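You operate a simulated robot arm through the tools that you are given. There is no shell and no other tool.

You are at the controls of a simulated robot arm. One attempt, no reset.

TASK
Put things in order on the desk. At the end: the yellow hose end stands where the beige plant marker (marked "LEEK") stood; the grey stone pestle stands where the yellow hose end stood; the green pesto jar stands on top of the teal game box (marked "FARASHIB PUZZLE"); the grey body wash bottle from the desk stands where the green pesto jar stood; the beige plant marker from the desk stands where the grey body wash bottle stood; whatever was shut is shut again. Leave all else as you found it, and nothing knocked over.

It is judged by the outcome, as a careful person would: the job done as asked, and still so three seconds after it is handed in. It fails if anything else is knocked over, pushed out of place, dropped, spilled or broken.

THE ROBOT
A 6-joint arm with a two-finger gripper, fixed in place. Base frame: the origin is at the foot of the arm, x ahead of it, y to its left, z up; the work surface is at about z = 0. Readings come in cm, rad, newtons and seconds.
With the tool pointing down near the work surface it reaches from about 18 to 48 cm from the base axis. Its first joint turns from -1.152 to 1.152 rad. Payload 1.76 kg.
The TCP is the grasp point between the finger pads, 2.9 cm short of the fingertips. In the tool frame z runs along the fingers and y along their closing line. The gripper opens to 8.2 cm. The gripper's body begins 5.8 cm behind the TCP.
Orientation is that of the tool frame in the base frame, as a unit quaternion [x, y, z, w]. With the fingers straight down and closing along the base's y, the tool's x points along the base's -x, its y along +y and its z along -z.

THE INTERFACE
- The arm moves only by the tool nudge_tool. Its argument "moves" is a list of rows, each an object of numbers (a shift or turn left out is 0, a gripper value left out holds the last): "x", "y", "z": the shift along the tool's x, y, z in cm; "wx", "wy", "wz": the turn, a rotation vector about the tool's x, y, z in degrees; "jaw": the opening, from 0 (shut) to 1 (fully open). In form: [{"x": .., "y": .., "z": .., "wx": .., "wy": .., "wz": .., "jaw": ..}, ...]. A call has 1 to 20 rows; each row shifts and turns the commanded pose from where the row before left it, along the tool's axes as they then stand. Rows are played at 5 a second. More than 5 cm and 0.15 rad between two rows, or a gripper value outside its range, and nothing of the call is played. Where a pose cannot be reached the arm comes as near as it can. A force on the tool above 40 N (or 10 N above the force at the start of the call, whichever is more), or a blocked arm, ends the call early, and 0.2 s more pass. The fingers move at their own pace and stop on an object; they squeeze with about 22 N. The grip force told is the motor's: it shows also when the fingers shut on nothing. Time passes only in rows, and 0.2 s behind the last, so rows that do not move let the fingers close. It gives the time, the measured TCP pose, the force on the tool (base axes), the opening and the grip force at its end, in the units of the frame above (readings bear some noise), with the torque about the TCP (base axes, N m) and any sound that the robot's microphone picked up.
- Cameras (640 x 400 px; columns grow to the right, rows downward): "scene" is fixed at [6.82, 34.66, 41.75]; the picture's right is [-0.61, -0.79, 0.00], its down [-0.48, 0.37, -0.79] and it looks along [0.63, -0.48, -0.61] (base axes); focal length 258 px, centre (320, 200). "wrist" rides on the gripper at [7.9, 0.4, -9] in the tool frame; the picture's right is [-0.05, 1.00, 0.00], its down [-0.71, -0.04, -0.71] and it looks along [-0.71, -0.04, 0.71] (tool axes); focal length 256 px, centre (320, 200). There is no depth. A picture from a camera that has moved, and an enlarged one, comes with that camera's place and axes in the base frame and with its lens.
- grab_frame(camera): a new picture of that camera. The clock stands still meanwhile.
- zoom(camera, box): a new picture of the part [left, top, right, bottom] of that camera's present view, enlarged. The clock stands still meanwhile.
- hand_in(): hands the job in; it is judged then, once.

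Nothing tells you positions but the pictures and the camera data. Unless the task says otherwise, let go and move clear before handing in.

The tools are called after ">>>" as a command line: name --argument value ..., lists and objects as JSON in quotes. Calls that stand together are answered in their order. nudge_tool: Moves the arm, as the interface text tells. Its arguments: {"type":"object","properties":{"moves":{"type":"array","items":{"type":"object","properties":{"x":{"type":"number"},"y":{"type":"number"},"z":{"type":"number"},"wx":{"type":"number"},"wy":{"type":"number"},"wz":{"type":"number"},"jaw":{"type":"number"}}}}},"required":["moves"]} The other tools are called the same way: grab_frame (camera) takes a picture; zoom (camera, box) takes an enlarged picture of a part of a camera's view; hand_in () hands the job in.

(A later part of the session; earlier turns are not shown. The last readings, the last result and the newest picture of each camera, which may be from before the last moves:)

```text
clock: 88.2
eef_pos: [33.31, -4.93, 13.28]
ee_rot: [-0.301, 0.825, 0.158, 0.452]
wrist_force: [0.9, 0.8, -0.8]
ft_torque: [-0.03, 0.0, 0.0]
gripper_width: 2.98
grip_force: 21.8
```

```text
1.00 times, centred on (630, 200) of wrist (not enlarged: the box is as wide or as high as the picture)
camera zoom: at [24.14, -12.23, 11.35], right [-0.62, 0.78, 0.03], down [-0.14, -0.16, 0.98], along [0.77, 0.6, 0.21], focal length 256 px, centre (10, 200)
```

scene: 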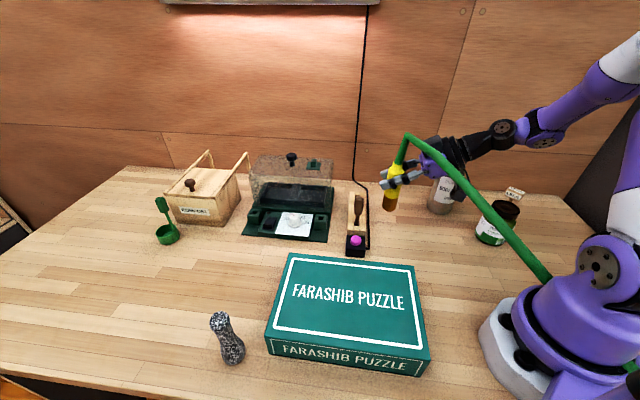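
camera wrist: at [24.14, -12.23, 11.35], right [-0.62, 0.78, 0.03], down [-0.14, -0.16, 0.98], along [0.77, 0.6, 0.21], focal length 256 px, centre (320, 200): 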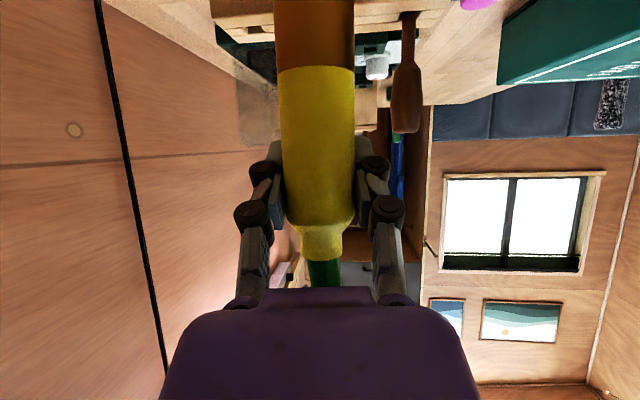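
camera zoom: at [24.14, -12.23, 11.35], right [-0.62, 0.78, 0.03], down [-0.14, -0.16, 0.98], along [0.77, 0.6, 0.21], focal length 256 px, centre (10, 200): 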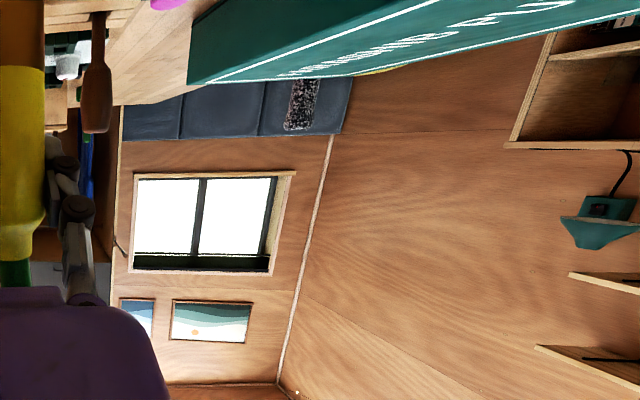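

The hose just trails past the base without any pull. The nozzle bottom is about 4.6 cm up and roughly 0.4 cm off toward the right, so I'll correct that while lowering.

>>> nudge_tool --moves '[{"x": 0.84, "y": 0.068, "z": 0.635}, {"x": 0.84, "y": 0.068, "z": 0.635}, {"x": 0.84, "y": 0.068, "z": 0.635}, {"x": 0.64, "y": 0.068, "z": 0.51}, {}]'

>>> zoom --camera "scene" --box '[340, 140, 450, 250]'

>>> grab_frame --camera "wrist"

```text
clock: 89.4
eef_pos: [33.49, -4.65, 9.05]
ee_rot: [-0.303, 0.824, 0.159, 0.451]
wrist_force: [0.1, 0.7, -0.4]
ft_torque: [0.01, -0.02, -0.02]
gripper_width: 2.99
grip_force: 21.7
```

```text
3.64 times, centred on (395, 195) of scene
camera zoom: at [6.82, 34.66, 41.75], right [-0.61, -0.79, 0.0], down [-0.48, 0.37, -0.79], along [0.63, -0.48, -0.61], focal length 940 px, centre (47, 218)
```

zoom: 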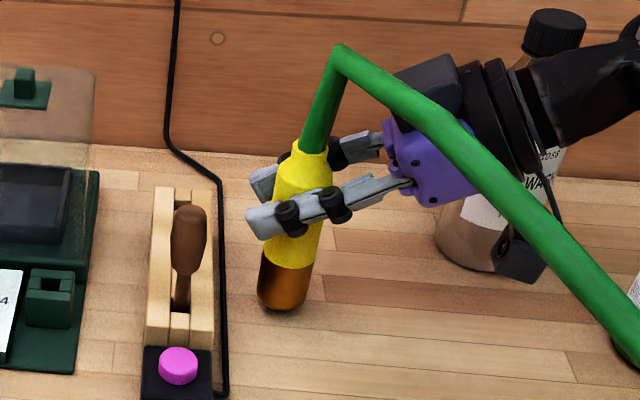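

```text
taken
camera wrist: at [24.31, -11.76, 7.29], right [-0.62, 0.78, 0.03], down [-0.14, -0.16, 0.98], along [0.77, 0.6, 0.21], focal length 256 px, centre (320, 200)
```

wrist: 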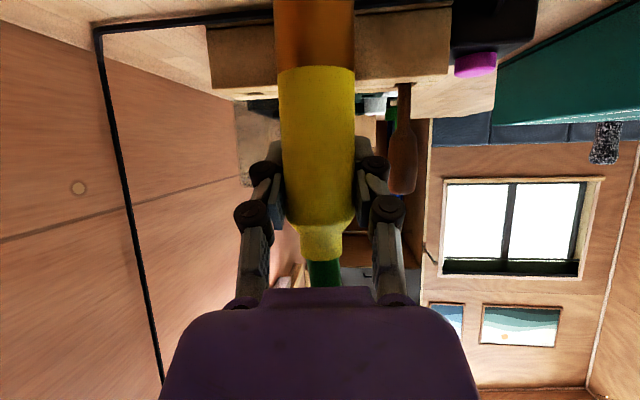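

The base lines up with the marker's old spot to within about a pixel. I'm lowering the last few millimetres to contact.

>>> nudge_tool --moves '[{"x": 0.169, "y": 0.002, "z": 0.108}, {"x": 0.084, "y": 0.001, "z": 0.054}, {}]'

```text
clock: 90.2
eef_pos: [33.47, -4.51, 8.85]
ee_rot: [-0.303, 0.825, 0.159, 0.451]
wrist_force: [-0.5, -0.3, -1.6]
ft_torque: [0.0, 0.01, -0.03]
gripper_width: 2.99
grip_force: 22.1
```

>>> nudge_tool --moves '[{"x": 0.084, "y": 0.001, "z": 0.054}, {}]'

>>> nudge_tool --moves '[{"x": 0.084, "y": 0.001, "z": 0.054}, {}]'

```text
clock: 90.8
eef_pos: [33.36, -4.53, 8.74]
ee_rot: [-0.302, 0.824, 0.159, 0.451]
wrist_force: [-0.7, -0.3, -1.1]
ft_torque: [0.0, 0.0, 0.04]
gripper_width: 2.98
grip_force: 22.5
```

```text
clock: 91.4
eef_pos: [33.42, -4.55, 8.75]
ee_rot: [-0.302, 0.825, 0.158, 0.451]
wrist_force: [0.2, -0.3, -1.6]
ft_torque: [0.01, 0.0, -0.01]
gripper_width: 2.99
grip_force: 21.4
```

>>> nudge_tool --moves '[{"x": 0.05, "y": 0.001, "z": 0.032}, {}]'

>>> nudge_tool --moves '[{"x": 0.05, "y": 0.001, "z": 0.032}, {}]'

```text
clock: 92.0
eef_pos: [33.43, -4.54, 8.64]
ee_rot: [-0.303, 0.824, 0.16, 0.451]
wrist_force: [-0.1, 0.7, -0.3]
ft_torque: [-0.03, 0.01, -0.01]
gripper_width: 3.01
grip_force: 21.7
```

```text
clock: 92.6
eef_pos: [33.42, -4.62, 8.62]
ee_rot: [-0.302, 0.824, 0.159, 0.452]
wrist_force: [1.0, 1.1, 0.9]
ft_torque: [0.01, -0.07, -0.01]
gripper_width: 2.96
grip_force: 22.0
```

The nozzle has touched down. I'm opening slowly.

>>> nudge_tool --moves '[{"jaw": 0.38}, {"jaw": 0.41}, {"jaw": 0.46}, {"jaw": 0.55}, {"jaw": 0.65}, {}]'

>>> zoom --camera "scene" --box '[340, 140, 450, 250]'

>>> grab_frame --camera "wrist"

```text
clock: 94.0
eef_pos: [33.47, -4.51, 8.48]
ee_rot: [-0.303, 0.824, 0.16, 0.451]
wrist_force: [0.1, 0.0, -0.1]
ft_torque: [0.0, -0.04, 0.02]
gripper_width: 5.36
grip_force: 0.1
```

```text
3.64 times, centred on (395, 195) of scene
camera zoom: at [6.82, 34.66, 41.75], right [-0.61, -0.79, 0.0], down [-0.48, 0.37, -0.79], along [0.63, -0.48, -0.61], focal length 940 px, centre (47, 218)
```

zoom: 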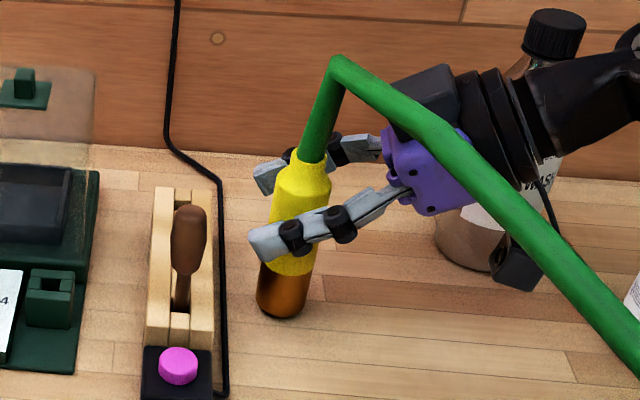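

```text
taken
camera wrist: at [24.27, -11.74, 6.72], right [-0.62, 0.78, 0.03], down [-0.14, -0.16, 0.98], along [0.77, 0.6, 0.21], focal length 256 px, centre (320, 200)
```

wrist: 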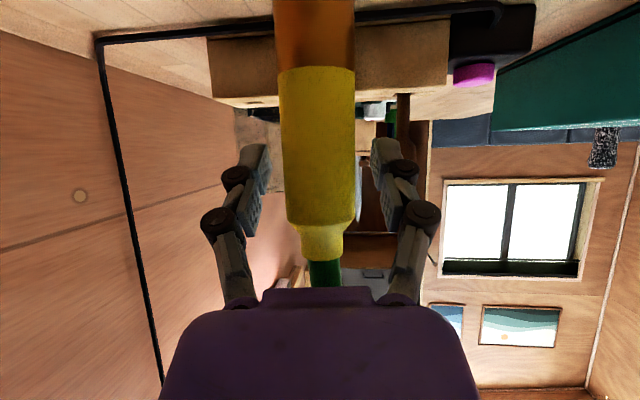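

The hose end stands freely, its base at pixel (384.8, 223.6) against (384.2, 223.9) for the marker before. I'm backing out along the tool axis, then going up.

>>> nudge_tool --moves '[{"z": -0.7}, {"z": -1.0}, {"z": -1.0}, {"z": -1.3}, {"z": -1.6}, {"z": -1.6}, {"z": -1.6}, {"z": -1.6}, {"z": -1.6}, {}]'

>>> grab_frame --camera "scene"

>>> grab_frame --camera "wrist"

```text
clock: 96.2
eef_pos: [28.09, -9.64, 14.9]
ee_rot: [-0.303, 0.824, 0.159, 0.451]
wrist_force: [-0.2, 0.6, -0.1]
ft_torque: [-0.01, 0.0, 0.01]
gripper_width: 5.34
grip_force: 0.0
out of reach, approached as far as the arm can: row 8, 9
```

```text
taken
```

scene: 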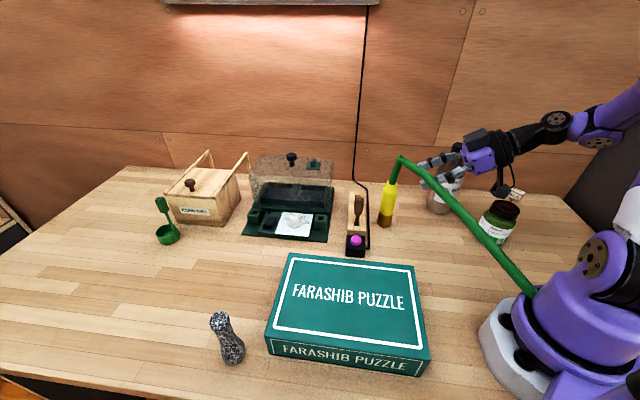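

```text
taken
camera wrist: at [18.82, -16.99, 13.13], right [-0.62, 0.78, 0.03], down [-0.14, -0.16, 0.98], along [0.77, 0.6, 0.21], focal length 256 px, centre (320, 200)
```

wrist: 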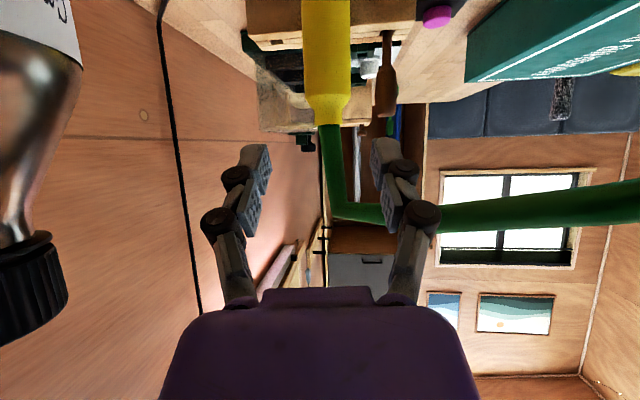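

The arm reached its limit at this tilt, but the fingers are clear of the nozzle. I'm raising straight up now.

>>> nudge_tool --moves '[{"x": -1.26, "y": -0.016, "z": -0.81}, {"x": -1.26, "y": -0.016, "z": -0.81}, {"x": -1.26, "y": -0.016, "z": -0.81}, {"x": -1.26, "y": -0.016, "z": -0.81}, {"x": -1.26, "y": -0.016, "z": -0.81}, {}]'

>>> grab_frame --camera "scene"

```text
clock: 97.6
eef_pos: [28.09, -9.53, 22.38]
ee_rot: [-0.303, 0.824, 0.159, 0.452]
wrist_force: [0.5, 0.6, 0.1]
ft_torque: [0.0, -0.01, 0.0]
gripper_width: 5.33
grip_force: 0.1
```

```text
taken
```

scene: 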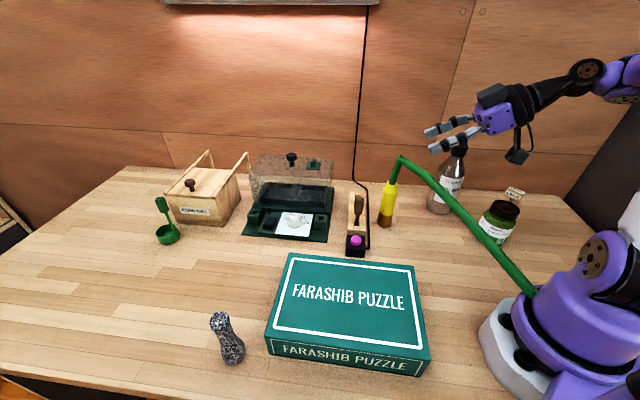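

The gripper is clear above. I'm untilting it to vertical and setting the yaw for the pestle.

>>> nudge_tool --moves '[{"wy": 7.175}, {"wy": 7.175}, {"wy": 7.175}, {"wy": 7.175}, {"wy": 7.175}, {"wy": 7.175}, {"wy": 7.175}, {"wy": 7.175}, {"wz": -7}, {"wz": -7}, {}]'

>>> grab_frame --camera "scene"

```text
clock: 100.0
eef_pos: [27.94, -9.61, 22.55]
ee_rot: [-0.454, 0.891, -0.005, 0.0]
wrist_force: [0.0, 0.1, 0.3]
ft_torque: [-0.01, -0.03, -0.01]
gripper_width: 5.33
grip_force: 0.1
```

```text
taken
```

scene: 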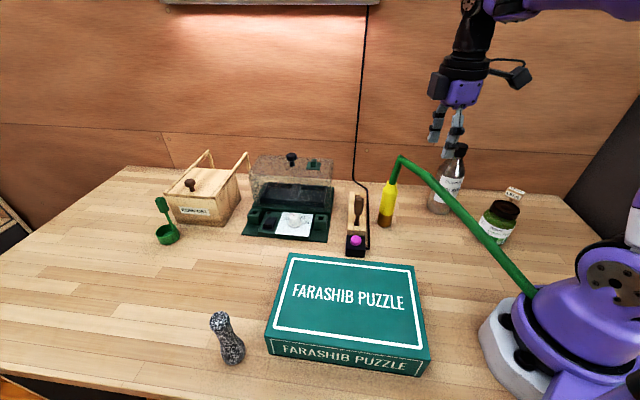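

The tool is vertical again. I'm travelling above the hose toward the pestle near (27.5, 35.1).

>>> nudge_tool --moves '[{"z": -1.5, "wx": -0.5, "wy": -0.26}, {"x": -1.994, "y": 1.48}, {"x": -1.994, "y": 1.48}, {"x": -1.994, "y": 1.48}, {"x": -1.994, "y": 1.48}, {"x": -1.994, "y": 1.48}, {"x": -1.994, "y": 1.48}, {"x": -1.994, "y": 1.48}, {"x": -1.994, "y": 1.48}, {"x": -1.994, "y": 1.48}, {}]'

>>> nudge_tool --moves '[{"x": -1.994, "y": 1.48, "z": 0.8}, {"x": -1.994, "y": 1.48, "z": 0.8}, {"x": -1.994, "y": 1.48, "z": 0.8}, {"x": -1.994, "y": 1.48, "z": 0.8}, {"x": -1.994, "y": 1.48, "z": 0.8}, {"x": -1.994, "y": 1.48, "z": 0.8}, {"x": -1.994, "y": 1.48, "z": 0.8}, {"x": -1.0, "y": 0.74, "z": 0.8}, {}]'

>>> grab_frame --camera "wrist"

>>> grab_frame --camera "scene"

```text
clock: 102.4
eef_pos: [27.9, 12.65, 24.04]
ee_rot: [-0.453, 0.892, 0.0, 0.0]
wrist_force: [-0.7, -0.5, 0.2]
ft_torque: [0.02, 0.03, 0.01]
gripper_width: 5.31
grip_force: 0.1
```

```text
clock: 104.4
eef_pos: [27.63, 31.16, 17.33]
ee_rot: [-0.454, 0.891, -0.001, 0.0]
wrist_force: [-0.7, -0.3, 0.4]
ft_torque: [-0.02, 0.01, 0.02]
gripper_width: 5.36
grip_force: 0.1
```

```text
taken
camera wrist: at [22.81, 25.11, 26.29], right [-0.78, 0.63, 0.0], down [0.45, 0.55, 0.71], along [0.45, 0.55, -0.71], focal length 256 px, centre (320, 200)
```

wrist: 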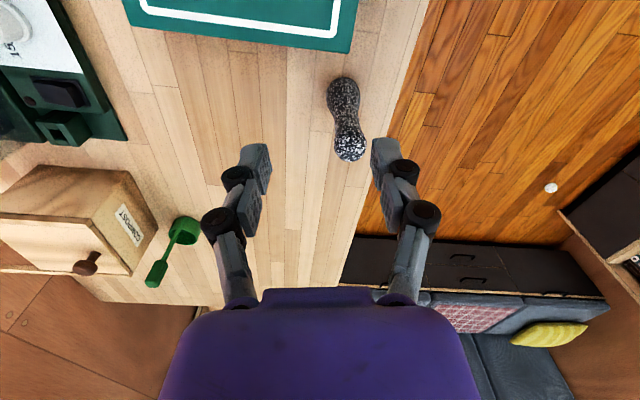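

```text
taken
```

scene: 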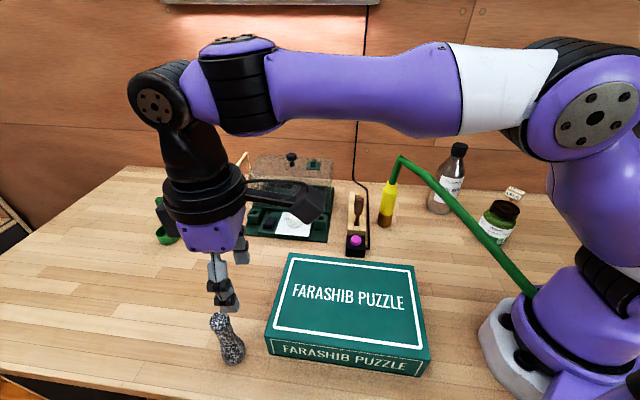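

The pestle stands at about (27.6, 34.75), with its top near z = 10.3. I'm moving directly over it.

>>> nudge_tool --moves '[{"x": -1.46, "y": 1.06}, {"x": -1.46, "y": 1.06}, {}]'

>>> grab_frame --camera "wrist"

>>> zoom --camera "scene" --box '[150, 200, 290, 390]'

```text
clock: 105.2
eef_pos: [27.6, 34.74, 17.32]
ee_rot: [-0.454, 0.891, -0.001, -0.001]
wrist_force: [-0.8, 0.0, -0.4]
ft_torque: [0.0, -0.02, 0.0]
gripper_width: 5.32
grip_force: 0.2
```

```text
taken
camera wrist: at [22.76, 28.77, 26.28], right [-0.78, 0.63, 0.0], down [0.45, 0.55, 0.71], along [0.45, 0.55, -0.71], focal length 256 px, centre (320, 200)
```

wrist: 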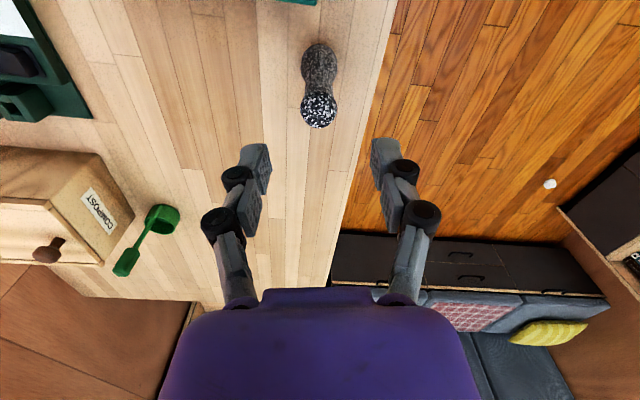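

```text
2.11 times, centred on (220, 295) of scene
camera zoom: at [6.82, 34.66, 41.75], right [-0.61, -0.79, 0.0], down [-0.48, 0.37, -0.79], along [0.63, -0.48, -0.61], focal length 544 px, centre (530, 0)
```

zoom: 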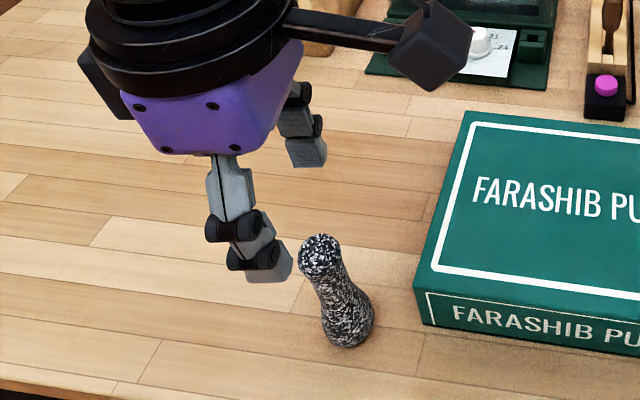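

The pestle is right under the TCP. I'm lowering to grip its head at TCP z ≈ 9.

>>> nudge_tool --moves '[{"x": 0.12, "z": 1.5}, {"z": 1.5}, {"z": 1.5}, {"z": 1.5}, {"z": 1.3}, {"z": 1.0}, {}]'

>>> grab_frame --camera "wrist"

>>> zoom --camera "scene" --box '[150, 240, 290, 390]'

```text
clock: 106.8
eef_pos: [27.47, 34.68, 9.16]
ee_rot: [-0.454, 0.891, -0.001, 0.0]
wrist_force: [0.5, 0.6, -0.2]
ft_torque: [-0.01, 0.01, 0.03]
gripper_width: 5.32
grip_force: 0.1
```

```text
taken
camera wrist: at [22.61, 28.49, 18.17], right [-0.78, 0.63, 0.0], down [0.45, 0.55, 0.71], along [0.45, 0.55, -0.71], focal length 256 px, centre (320, 200)
```

wrist: 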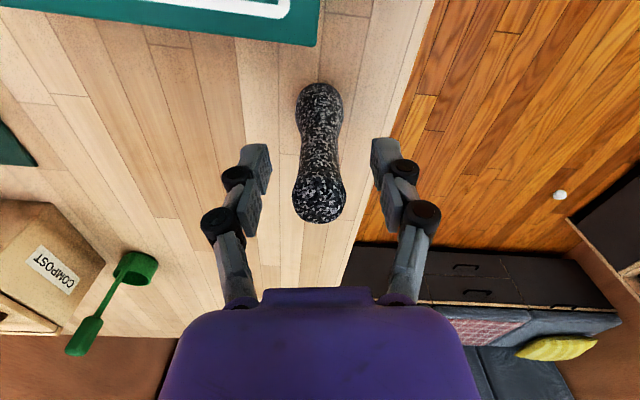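

```text
2.67 times, centred on (220, 315) of scene
camera zoom: at [6.82, 34.66, 41.75], right [-0.61, -0.79, 0.0], down [-0.48, 0.37, -0.79], along [0.63, -0.48, -0.61], focal length 689 px, centre (587, -107)
```

zoom: 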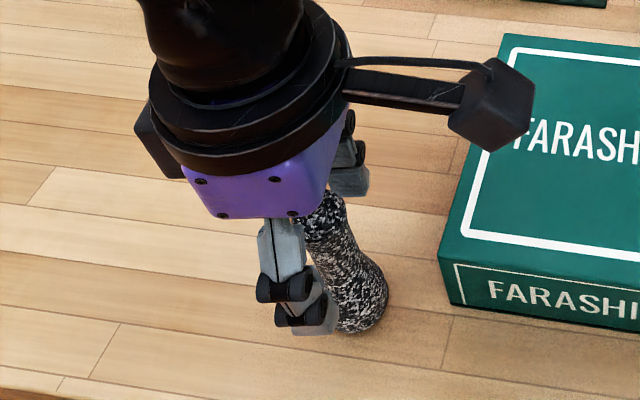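

The pestle is centred. I'm closing gently on it.

>>> nudge_tool --moves '[{"jaw": 0.5}, {"jaw": 0.4}, {"jaw": 0.34}, {"jaw": 0.31}, {"jaw": 0.28}, {"jaw": 0.22}, {"jaw": 0.15}, {"jaw": 0.15}]'

>>> nudge_tool --moves '[{"z": -0.5}, {"z": -1.0}, {"z": -1.0}, {}]'

>>> grab_frame --camera "wrist"

>>> grab_frame --camera "scene"

```text
clock: 108.6
eef_pos: [27.49, 34.69, 9.29]
ee_rot: [-0.454, 0.891, -0.001, -0.001]
wrist_force: [1.2, -0.4, -0.3]
ft_torque: [-0.05, -0.04, 0.02]
gripper_width: 2.2
grip_force: 22.1
```

```text
clock: 109.6
eef_pos: [27.45, 34.71, 11.67]
ee_rot: [-0.454, 0.891, -0.002, 0.0]
wrist_force: [0.2, 0.7, -2.6]
ft_torque: [0.0, 0.0, 0.0]
gripper_width: 2.15
grip_force: 22.5
```

```text
taken
camera wrist: at [22.64, 28.55, 20.64], right [-0.78, 0.63, 0.0], down [0.45, 0.55, 0.71], along [0.45, 0.55, -0.71], focal length 256 px, centre (320, 200)
```

wrist: 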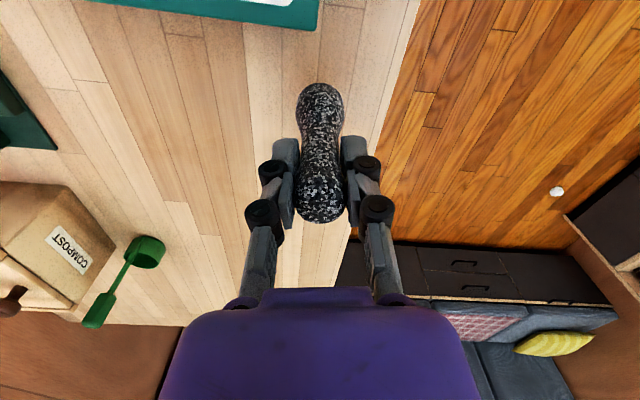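

```text
taken
```

scene: 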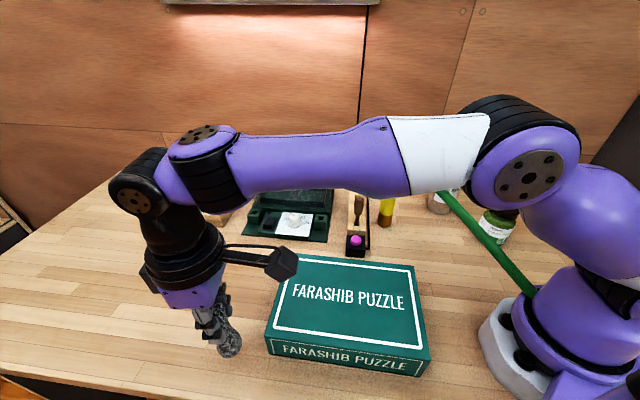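

The pestle is held, at about 2.6 N. I'm lifting above box height and carrying it to the hose end's old spot at (39.05, 20.9).

>>> nudge_tool --moves '[{"z": -1.5}, {"z": -1.5}, {"z": -1.5}, {"x": 0.272, "y": -1.09}, {"x": 0.544, "y": -2.185}, {"x": 0.544, "y": -2.185}, {"x": 0.544, "y": -2.185}, {"x": 0.544, "y": -2.185}, {"x": 0.544, "y": -2.185}, {"x": 0.544, "y": -2.185}, {"x": 0.544, "y": -2.185}, {"x": 0.272, "y": -1.09}, {}]'

>>> grab_frame --camera "scene"

>>> grab_frame --camera "wrist"

```text
clock: 112.4
eef_pos: [39.15, 20.85, 16.24]
ee_rot: [-0.454, 0.891, 0.0, -0.001]
wrist_force: [0.1, -1.0, -2.0]
ft_torque: [0.03, -0.03, -0.01]
gripper_width: 2.17
grip_force: 22.1
```

```text
taken
```

scene: 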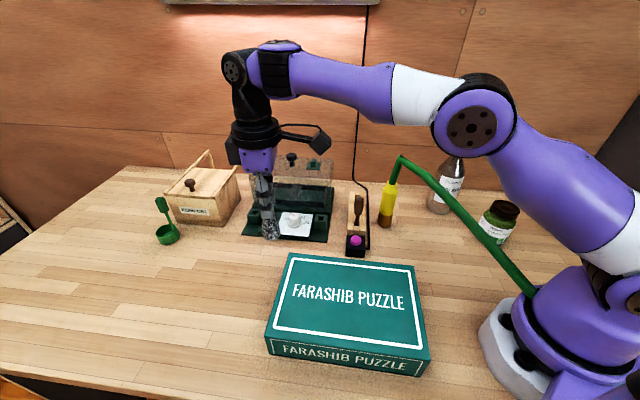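

```text
taken
camera wrist: at [34.31, 14.72, 25.14], right [-0.78, 0.63, 0.0], down [0.45, 0.55, 0.71], along [0.45, 0.55, -0.71], focal length 256 px, centre (320, 200)
```

wrist: 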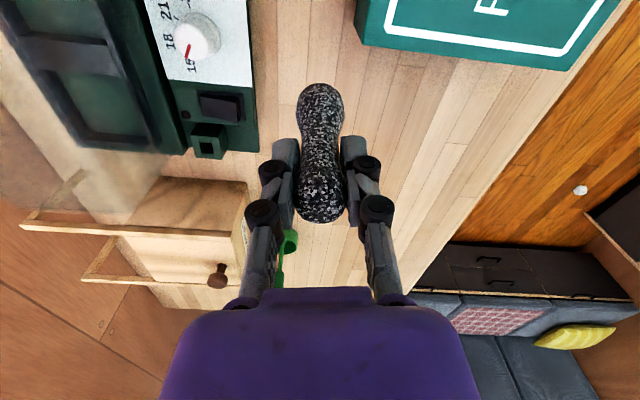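

I'm lowering to about 1 cm above the desk and checking the position against the nozzle's old pixel at (278, 261.6).

>>> nudge_tool --moves '[{"z": 1.5}, {"z": 1.5}, {"z": 1.5}, {"z": 1.2}, {"z": 0.5}, {}]'

>>> zoom --camera "scene" --box '[230, 170, 330, 280]'

```text
clock: 113.8
eef_pos: [39.09, 20.85, 9.97]
ee_rot: [-0.453, 0.891, -0.001, 0.0]
wrist_force: [0.9, 0.5, -2.9]
ft_torque: [0.01, -0.03, -0.02]
gripper_width: 2.16
grip_force: 21.7
```

```text
3.64 times, centred on (280, 225) of scene
camera zoom: at [6.82, 34.66, 41.75], right [-0.61, -0.79, 0.0], down [-0.48, 0.37, -0.79], along [0.63, -0.48, -0.61], focal length 940 px, centre (466, 109)
```

zoom: 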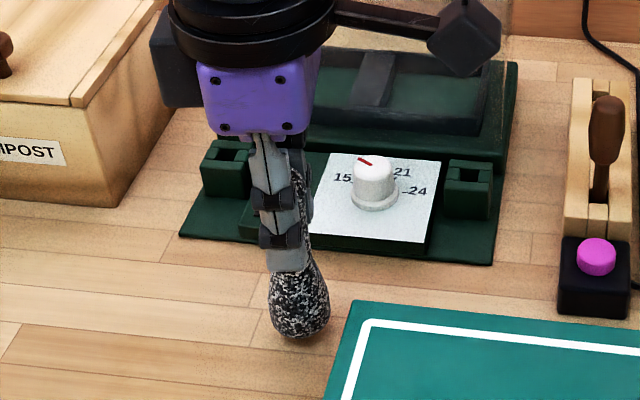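

The pestle is about 0.6 cm off from the nozzle's old spot by pixel comparison. I'm shifting it and rechecking.

>>> nudge_tool --moves '[{"x": 0.32, "y": 0.033}, {"x": 0.32, "y": 0.033}, {"z": 0.4}, {}]'

>>> zoom --camera "scene" --box '[230, 170, 330, 280]'

```text
clock: 114.8
eef_pos: [38.73, 20.35, 9.69]
ee_rot: [-0.454, 0.891, -0.002, 0.0]
wrist_force: [-0.7, -0.1, -2.9]
ft_torque: [-0.01, 0.0, 0.01]
gripper_width: 2.16
grip_force: 22.0
```

```text
3.64 times, centred on (280, 225) of scene
camera zoom: at [6.82, 34.66, 41.75], right [-0.61, -0.79, 0.0], down [-0.48, 0.37, -0.79], along [0.63, -0.48, -0.61], focal length 940 px, centre (466, 109)
```

zoom: 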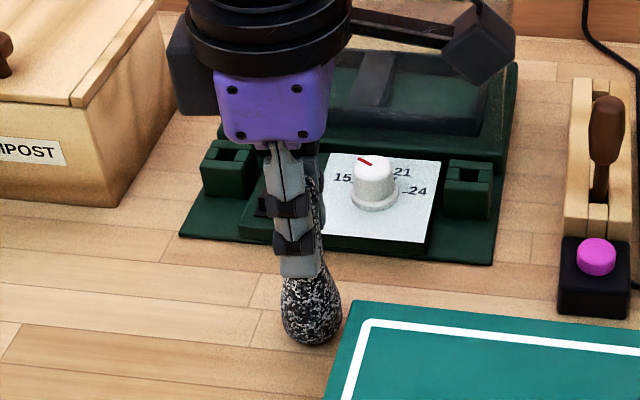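

Aligned now, at u ≈ 277.5 against 278. I'm lowering to contact.

>>> nudge_tool --moves '[{"z": 0.2}, {"z": 0.1}, {}]'

>>> nudge_tool --moves '[{"z": 0.06}, {}]'

```text
clock: 115.6
eef_pos: [38.75, 20.46, 9.3]
ee_rot: [-0.454, 0.891, -0.001, -0.001]
wrist_force: [0.4, 0.5, -2.1]
ft_torque: [-0.02, 0.03, 0.0]
gripper_width: 2.21
grip_force: 22.0
```

```text
clock: 116.2
eef_pos: [38.7, 20.36, 9.48]
ee_rot: [-0.454, 0.891, 0.0, 0.0]
wrist_force: [0.3, -0.2, -2.4]
ft_torque: [0.0, 0.02, 0.0]
gripper_width: 2.2
grip_force: 21.4
```

>>> nudge_tool --moves '[{"z": 0.06}, {}]'

>>> nudge_tool --moves '[{"z": 0.06}, {}]'

```text
clock: 116.8
eef_pos: [38.77, 20.44, 9.25]
ee_rot: [-0.454, 0.891, -0.002, -0.001]
wrist_force: [-0.4, -1.9, 0.5]
ft_torque: [-0.15, 0.05, 0.02]
gripper_width: 2.15
grip_force: 22.2
```

```text
clock: 117.4
eef_pos: [38.68, 20.39, 9.29]
ee_rot: [-0.454, 0.891, -0.001, 0.0]
wrist_force: [-0.3, -4.8, 12.2]
ft_torque: [-0.38, 0.14, 0.01]
gripper_width: 2.17
grip_force: 22.5
```

It's on the desk. I'm easing off and opening slowly.

>>> nudge_tool --moves '[{"z": -0.06}, {"jaw": 0.28}, {"jaw": 0.31}, {"jaw": 0.36}, {"jaw": 0.45}, {"jaw": 0.6}, {}]'

>>> zoom --camera "scene" --box '[230, 170, 330, 280]'

>>> grab_frame --camera "wrist"

```text
clock: 119.0
eef_pos: [38.66, 20.35, 9.19]
ee_rot: [-0.455, 0.891, -0.001, 0.0]
wrist_force: [-0.3, 0.3, -0.1]
ft_torque: [-0.01, 0.01, -0.02]
gripper_width: 4.91
grip_force: 0.1
```

```text
3.64 times, centred on (280, 225) of scene
camera zoom: at [6.82, 34.66, 41.75], right [-0.61, -0.79, 0.0], down [-0.48, 0.37, -0.79], along [0.63, -0.48, -0.61], focal length 940 px, centre (466, 109)
```

zoom: 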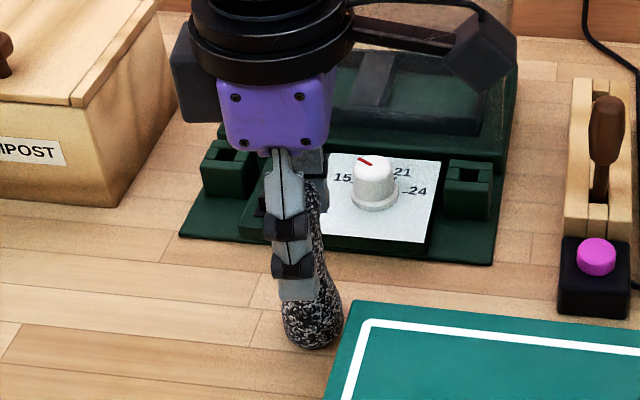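

```text
taken
camera wrist: at [33.87, 14.31, 18.13], right [-0.78, 0.63, 0.0], down [0.45, 0.55, 0.71], along [0.45, 0.55, -0.71], focal length 256 px, centre (320, 200)
```

wrist: 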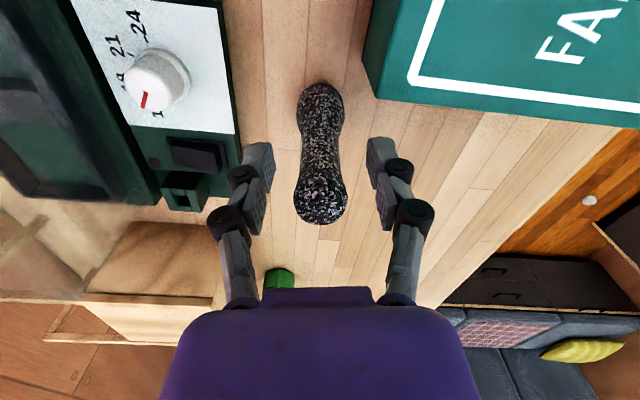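

The pestle stands. I'm rising, turning the wrist back and heading to the jar.

>>> nudge_tool --moves '[{"z": -1.0}, {"z": -2.0}, {"z": -2.5}, {"z": -2.5}, {"z": -2.5}, {"z": -2.5}, {"z": -2.0}, {"wz": 6.75, "jaw": 1.0}, {"wz": 6.75}, {"wz": 6.75}, {"wz": 6.75}, {"wz": 6.75}, {"wz": 6.75}, {"wz": 6.75}, {"wz": 6.75}, {}]'

>>> grab_frame --camera "scene"

```text
clock: 122.4
eef_pos: [37.6, 19.78, 23.57]
ee_rot: [0.001, 1.0, -0.002, 0.0]
wrist_force: [0.0, -0.5, -0.2]
ft_torque: [0.0, 0.0, -0.02]
gripper_width: 8.2
grip_force: 0.1
out of reach, approached as far as the arm can: row 6, 7
```

```text
taken
```

scene: 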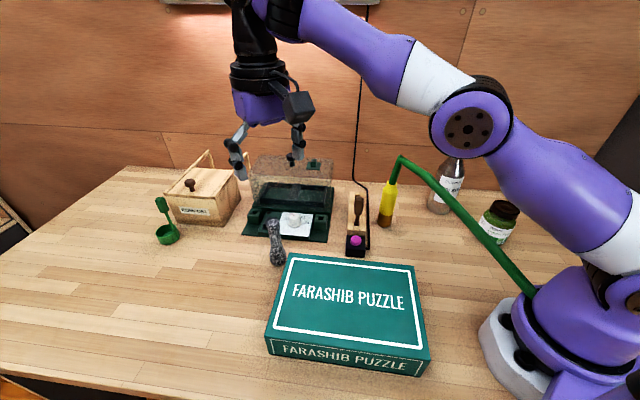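

The pestle, hose end and the rest are all standing. I'm crossing at height to the jar at (16, -20).

>>> nudge_tool --moves '[{"x": 0.7, "y": -1.25}, {"x": 1.35, "y": -2.5}, {"x": 1.35, "y": -2.5}, {"x": 1.35, "y": -2.5}, {"x": 1.35, "y": -2.5}, {"x": 1.35, "y": -2.5}, {"x": 1.35, "y": -2.5}, {"x": 1.35, "y": -2.5}, {"x": 1.35, "y": -2.5}, {"x": 1.35, "y": -2.5}, {"x": 1.35, "y": -2.5}, {"x": 1.35, "y": -2.5}, {"x": 1.35, "y": -2.5}, {"x": 1.35, "y": -2.5}, {"x": 1.35, "y": -2.5}, {"x": 1.35, "y": -2.5}, {"x": 0.65, "y": -1.2}, {}]'

>>> nudge_tool --moves '[{"z": 2.5}, {"z": 2.5}, {"z": 2.5}, {}]'

>>> grab_frame --camera "wrist"

>>> grab_frame --camera "scene"

```text
clock: 126.2
eef_pos: [16.14, -20.2, 23.68]
ee_rot: [0.0, 1.0, 0.0, 0.0]
wrist_force: [0.8, -0.4, 0.5]
ft_torque: [0.0, 0.02, 0.04]
gripper_width: 8.2
grip_force: 0.1
```

```text
clock: 127.2
eef_pos: [16.0, -19.99, 16.16]
ee_rot: [0.0, 1.0, -0.002, 0.0]
wrist_force: [0.4, -0.5, 0.1]
ft_torque: [0.01, -0.01, -0.01]
gripper_width: 8.2
grip_force: 0.1
```

```text
taken
camera wrist: at [8.31, -19.56, 25.02], right [0.05, 1.0, 0.0], down [0.71, -0.04, 0.71], along [0.71, -0.04, -0.71], focal length 256 px, centre (320, 200)
```

wrist: 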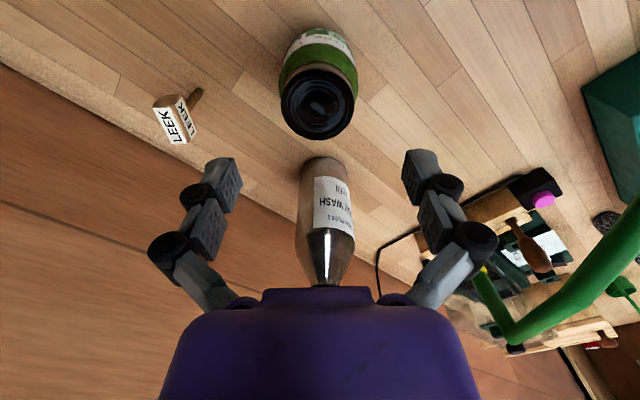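

```text
taken
```

scene: 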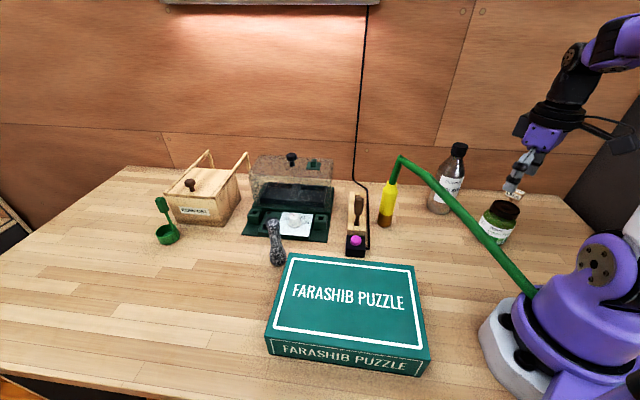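

The jar is under the gripper as before. I'm lowering and gripping it.

>>> nudge_tool --moves '[{"z": 2.2}, {"z": 2.2}, {"z": 2.2}, {"z": 2.2}, {"z": 1.4}, {"z": 0.9}, {}, {"jaw": 0.85}, {"jaw": 0.78}, {"jaw": 0.7}, {"jaw": 0.5}, {"jaw": 0.5}]'

>>> nudge_tool --moves '[{"z": -1.0}, {"z": -2.0}, {"z": -2.5}, {}]'

>>> grab_frame --camera "wrist"

```text
clock: 129.8
eef_pos: [16.1, -20.2, 4.96]
ee_rot: [0.0, 1.0, -0.001, 0.0]
wrist_force: [-0.5, 2.2, 5.0]
ft_torque: [0.11, 0.07, -0.04]
gripper_width: 5.78
grip_force: 22.0
```

```text
clock: 130.8
eef_pos: [16.14, -20.06, 10.57]
ee_rot: [0.0, 1.0, -0.001, 0.0]
wrist_force: [-0.2, 0.2, -4.4]
ft_torque: [-0.03, -0.02, -0.02]
gripper_width: 5.76
grip_force: 22.2
```

```text
taken
camera wrist: at [8.37, -19.6, 19.5], right [0.05, 1.0, 0.0], down [0.71, -0.04, 0.71], along [0.71, -0.04, -0.71], focal length 256 px, centre (320, 200)
```

wrist: 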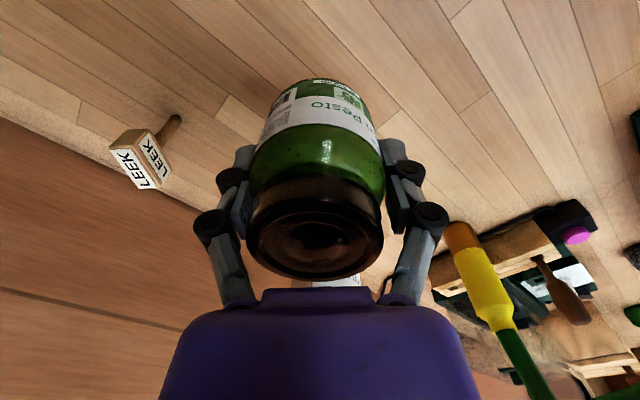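

The jar is held. I'm raising it above the hose and crossing to the middle of the puzzle box at about (21.8, 17.9).

>>> nudge_tool --moves '[{"z": -2.5}, {"z": -2.5}, {"z": -2.5}, {"z": -2.5}, {"z": -2.5}, {"z": -1.5}, {}]'

>>> nudge_tool --moves '[{"x": -0.2, "y": 1.3}, {"x": -0.38, "y": 2.5}, {"x": -0.38, "y": 2.5}, {"x": -0.38, "y": 2.5}, {"x": -0.38, "y": 2.5}, {"x": -0.38, "y": 2.5}, {"x": -0.38, "y": 2.5}, {"x": -0.38, "y": 2.5}, {"x": -0.38, "y": 2.5}, {"x": -0.38, "y": 2.5}, {"x": -0.38, "y": 2.5}, {"x": -0.38, "y": 2.5}, {"x": -0.38, "y": 2.5}, {"x": -0.38, "y": 2.5}, {"x": -0.38, "y": 2.5}, {"x": -0.2, "y": 1.7}, {}]'

>>> grab_frame --camera "scene"

>>> grab_frame --camera "wrist"

```text
clock: 132.4
eef_pos: [16.08, -20.13, 24.55]
ee_rot: [0.0, 1.0, -0.001, 0.0]
wrist_force: [-0.2, 0.2, -3.0]
ft_torque: [-0.01, 0.01, 0.01]
gripper_width: 5.76
grip_force: 22.2
```

```text
clock: 136.0
eef_pos: [21.75, 18.19, 24.56]
ee_rot: [0.001, 1.0, -0.001, 0.0]
wrist_force: [0.0, -0.2, -2.6]
ft_torque: [-0.02, -0.03, 0.0]
gripper_width: 5.75
grip_force: 22.2
```

```text
taken
```

scene: 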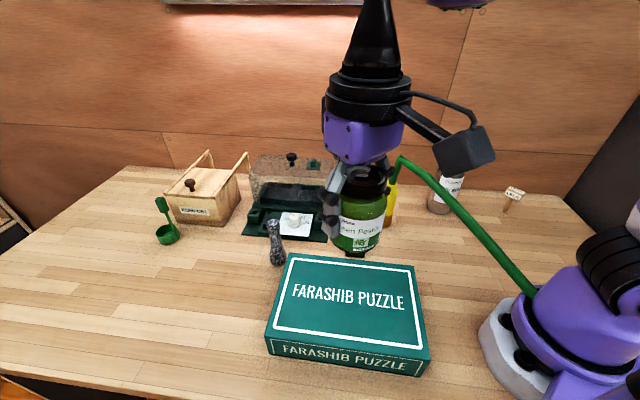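

```text
taken
camera wrist: at [14.03, 18.69, 33.49], right [0.05, 1.0, 0.0], down [0.71, -0.04, 0.71], along [0.71, -0.04, -0.71], focal length 256 px, centre (320, 200)
```

wrist: 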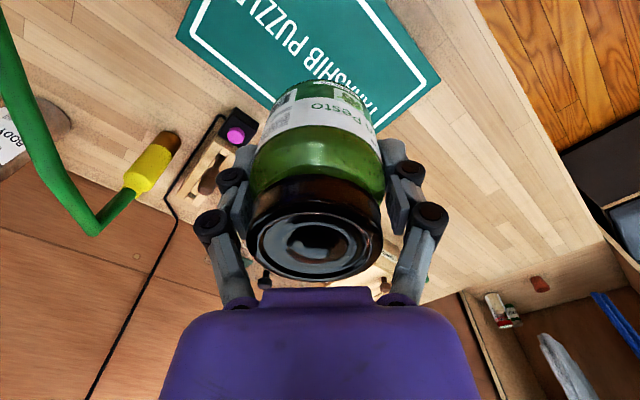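

The jar is over the box. I'm lowering most of the way and checking.

>>> nudge_tool --moves '[{"z": 1.5, "y": -0.1}, {"z": 2.5, "y": -0.1}, {"z": 2.5}, {"z": 2.5}, {"z": 2.0}, {"z": 1.2}, {}]'

>>> zoom --camera "scene" --box '[240, 150, 460, 390]'

>>> grab_frame --camera "wrist"

```text
clock: 137.6
eef_pos: [21.62, 17.65, 12.38]
ee_rot: [0.0, 1.0, -0.001, 0.0]
wrist_force: [-0.3, 0.4, -3.1]
ft_torque: [0.0, -0.01, 0.01]
gripper_width: 5.76
grip_force: 21.6
```

```text
1.67 times, centred on (350, 270) of scene
camera zoom: at [6.82, 34.66, 41.75], right [-0.61, -0.79, 0.0], down [-0.48, 0.37, -0.79], along [0.63, -0.48, -0.61], focal length 431 px, centre (270, 83)
```

zoom: 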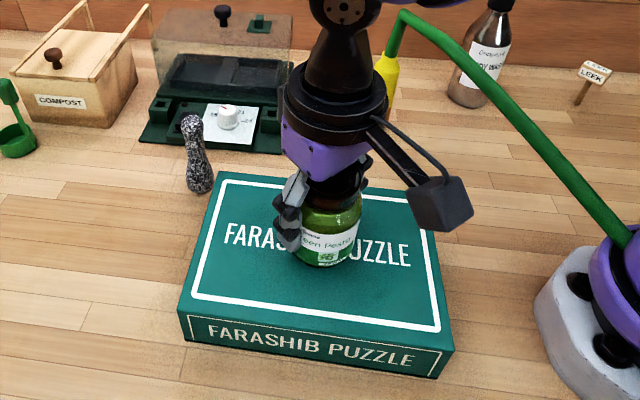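

```text
taken
camera wrist: at [13.96, 18.2, 21.15], right [0.05, 1.0, 0.0], down [0.71, -0.04, 0.71], along [0.71, -0.04, -0.71], focal length 256 px, centre (320, 200)
```

wrist: 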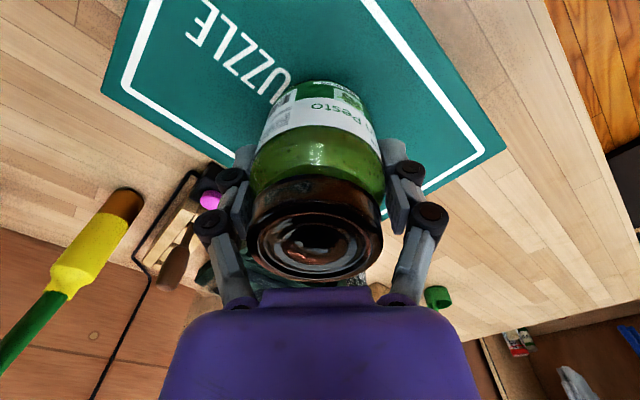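

The jar is near the middle of the box and about 1.4 cm above it. I'm lowering in small steps.

>>> nudge_tool --moves '[{"z": 0.5}, {"z": 0.4}, {"z": 0.1}, {}]'

>>> nudge_tool --moves '[{"z": 0.15}, {}]'

```text
clock: 138.6
eef_pos: [21.79, 17.68, 11.22]
ee_rot: [0.0, 1.0, -0.001, 0.0]
wrist_force: [-0.4, 0.3, -3.1]
ft_torque: [0.0, -0.04, 0.05]
gripper_width: 5.73
grip_force: 21.9
```

```text
clock: 139.2
eef_pos: [21.86, 17.79, 11.2]
ee_rot: [0.0, 1.0, 0.0, 0.0]
wrist_force: [-0.6, 0.1, -3.3]
ft_torque: [-0.04, 0.04, 0.02]
gripper_width: 5.76
grip_force: 22.0
```

>>> nudge_tool --moves '[{"z": 0.12}, {}]'

>>> nudge_tool --moves '[{"z": 0.1}, {}]'

```text
clock: 139.8
eef_pos: [21.8, 17.8, 11.03]
ee_rot: [-0.001, 1.0, 0.0, 0.0]
wrist_force: [-1.6, -2.8, 9.3]
ft_torque: [-0.23, 0.2, 0.0]
gripper_width: 5.76
grip_force: 21.6
```

```text
clock: 140.4
eef_pos: [21.81, 17.85, 10.86]
ee_rot: [0.0, 1.0, 0.0, 0.002]
wrist_force: [-1.9, -3.5, 17.7]
ft_torque: [-0.13, 0.1, 0.0]
gripper_width: 5.78
grip_force: 22.2
```

It's resting on the box. I'm easing off, then opening slowly.

>>> nudge_tool --moves '[{"z": -0.1}, {}]'

>>> nudge_tool --moves '[{"z": -0.05}, {"jaw": 0.72}, {"jaw": 0.78}, {"jaw": 0.88}, {"jaw": 1.0}, {}]'

>>> grab_frame --camera "wrist"

```text
clock: 141.0
eef_pos: [21.77, 17.78, 10.92]
ee_rot: [0.0, 1.0, 0.0, 0.0]
wrist_force: [0.9, -0.3, -2.5]
ft_torque: [0.03, -0.03, -0.04]
gripper_width: 5.77
grip_force: 22.3
```

```text
clock: 142.4
eef_pos: [21.76, 17.7, 11.13]
ee_rot: [0.0, 1.0, -0.001, -0.001]
wrist_force: [0.0, 0.3, 0.1]
ft_torque: [0.02, -0.01, 0.03]
gripper_width: 8.18
grip_force: 0.0
```

```text
taken
camera wrist: at [14.05, 18.3, 20.0], right [0.05, 1.0, 0.0], down [0.71, -0.04, 0.71], along [0.71, -0.04, -0.71], focal length 256 px, centre (320, 200)
```

wrist: 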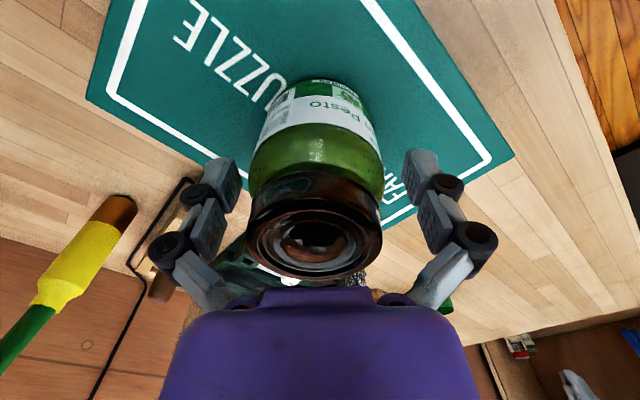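

The jar stands on the box, released. I'm rising straight up and then checking everything.

>>> nudge_tool --moves '[{"z": -0.8}, {"z": -1.5}, {"z": -2.0}, {"z": -2.5}, {"z": -2.5}, {"z": -2.5}, {"z": -2.0}, {}]'

>>> nudge_tool --moves '[{"y": -2.3, "x": -0.6}, {"y": -2.3, "x": -0.6}, {"y": -2.3, "x": -0.6}, {"y": -2.3, "x": -0.6}, {"y": -2.3, "x": -0.6}, {"y": -2.3, "x": -0.6}, {"y": -2.3, "x": -0.6}, {"y": -2.3, "x": -0.6}, {"y": -2.3, "x": -0.6}, {"y": -2.3, "x": -0.6}, {}]'

>>> grab_frame --camera "scene"

>>> grab_frame --camera "wrist"

```text
clock: 144.2
eef_pos: [21.87, 17.76, 25.07]
ee_rot: [0.0, 1.0, 0.0, 0.0]
wrist_force: [-0.4, -0.6, -0.1]
ft_torque: [0.0, 0.01, -0.01]
gripper_width: 8.2
grip_force: 0.1
```

```text
clock: 146.6
eef_pos: [27.8, -5.06, 24.88]
ee_rot: [0.0, 1.0, -0.001, 0.0]
wrist_force: [-1.4, 0.2, -0.3]
ft_torque: [-0.03, -0.01, -0.02]
gripper_width: 8.2
grip_force: 0.1
```

```text
taken
```

scene: 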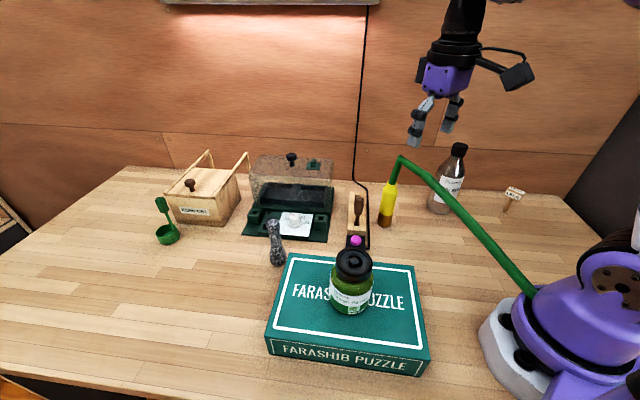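

```text
taken
camera wrist: at [20.04, -4.61, 33.72], right [0.05, 1.0, 0.0], down [0.71, -0.04, 0.71], along [0.71, -0.04, -0.71], focal length 256 px, centre (320, 200)
```

wrist: 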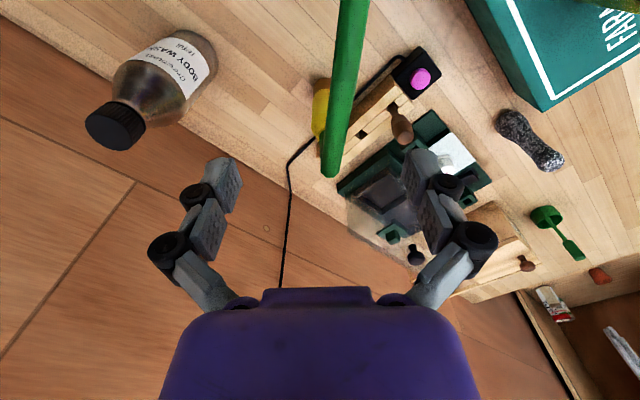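

>>> zoom --camera "scene" --box '[240, 130, 420, 270]'

>>> zoom --camera "scene" --box '[400, 130, 580, 260]'

>>> zoom --camera "scene" --box '[190, 240, 450, 400]'

>>> zoom --camera "scene" --box '[140, 130, 300, 280]'

```text
2.86 times, centred on (330, 200) of scene
camera zoom: at [6.82, 34.66, 41.75], right [-0.61, -0.79, 0.0], down [-0.48, 0.37, -0.79], along [0.63, -0.48, -0.61], focal length 738 px, centre (291, 200)
```

zoom: 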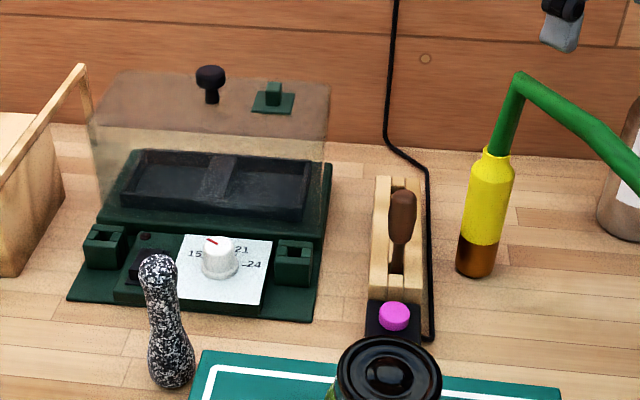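

```text
3.08 times, centred on (490, 195) of scene
camera zoom: at [6.82, 34.66, 41.75], right [-0.61, -0.79, 0.0], down [-0.48, 0.37, -0.79], along [0.63, -0.48, -0.61], focal length 795 px, centre (-203, 215)
```

zoom: 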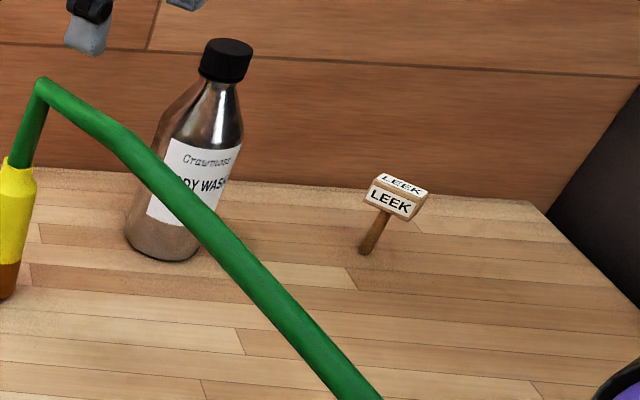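

```text
2.46 times, centred on (320, 320) of scene
camera zoom: at [6.82, 34.66, 41.75], right [-0.61, -0.79, 0.0], down [-0.48, 0.37, -0.79], along [0.63, -0.48, -0.61], focal length 636 px, centre (320, -95)
```

zoom: 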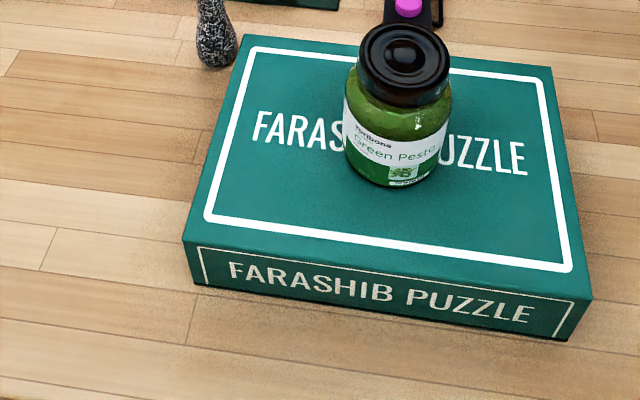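

```text
2.67 times, centred on (220, 205) of scene
camera zoom: at [6.82, 34.66, 41.75], right [-0.61, -0.79, 0.0], down [-0.48, 0.37, -0.79], along [0.63, -0.48, -0.61], focal length 689 px, centre (587, 187)
```

zoom: 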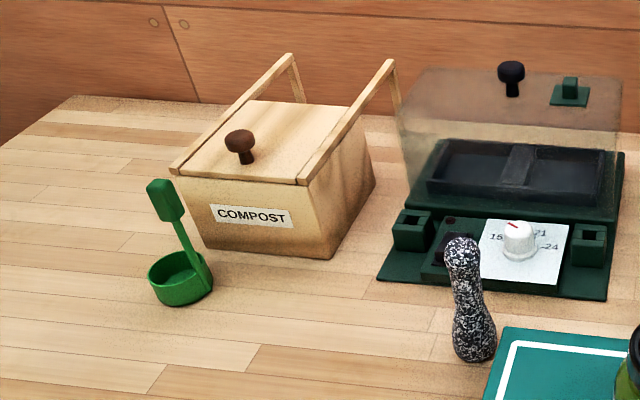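

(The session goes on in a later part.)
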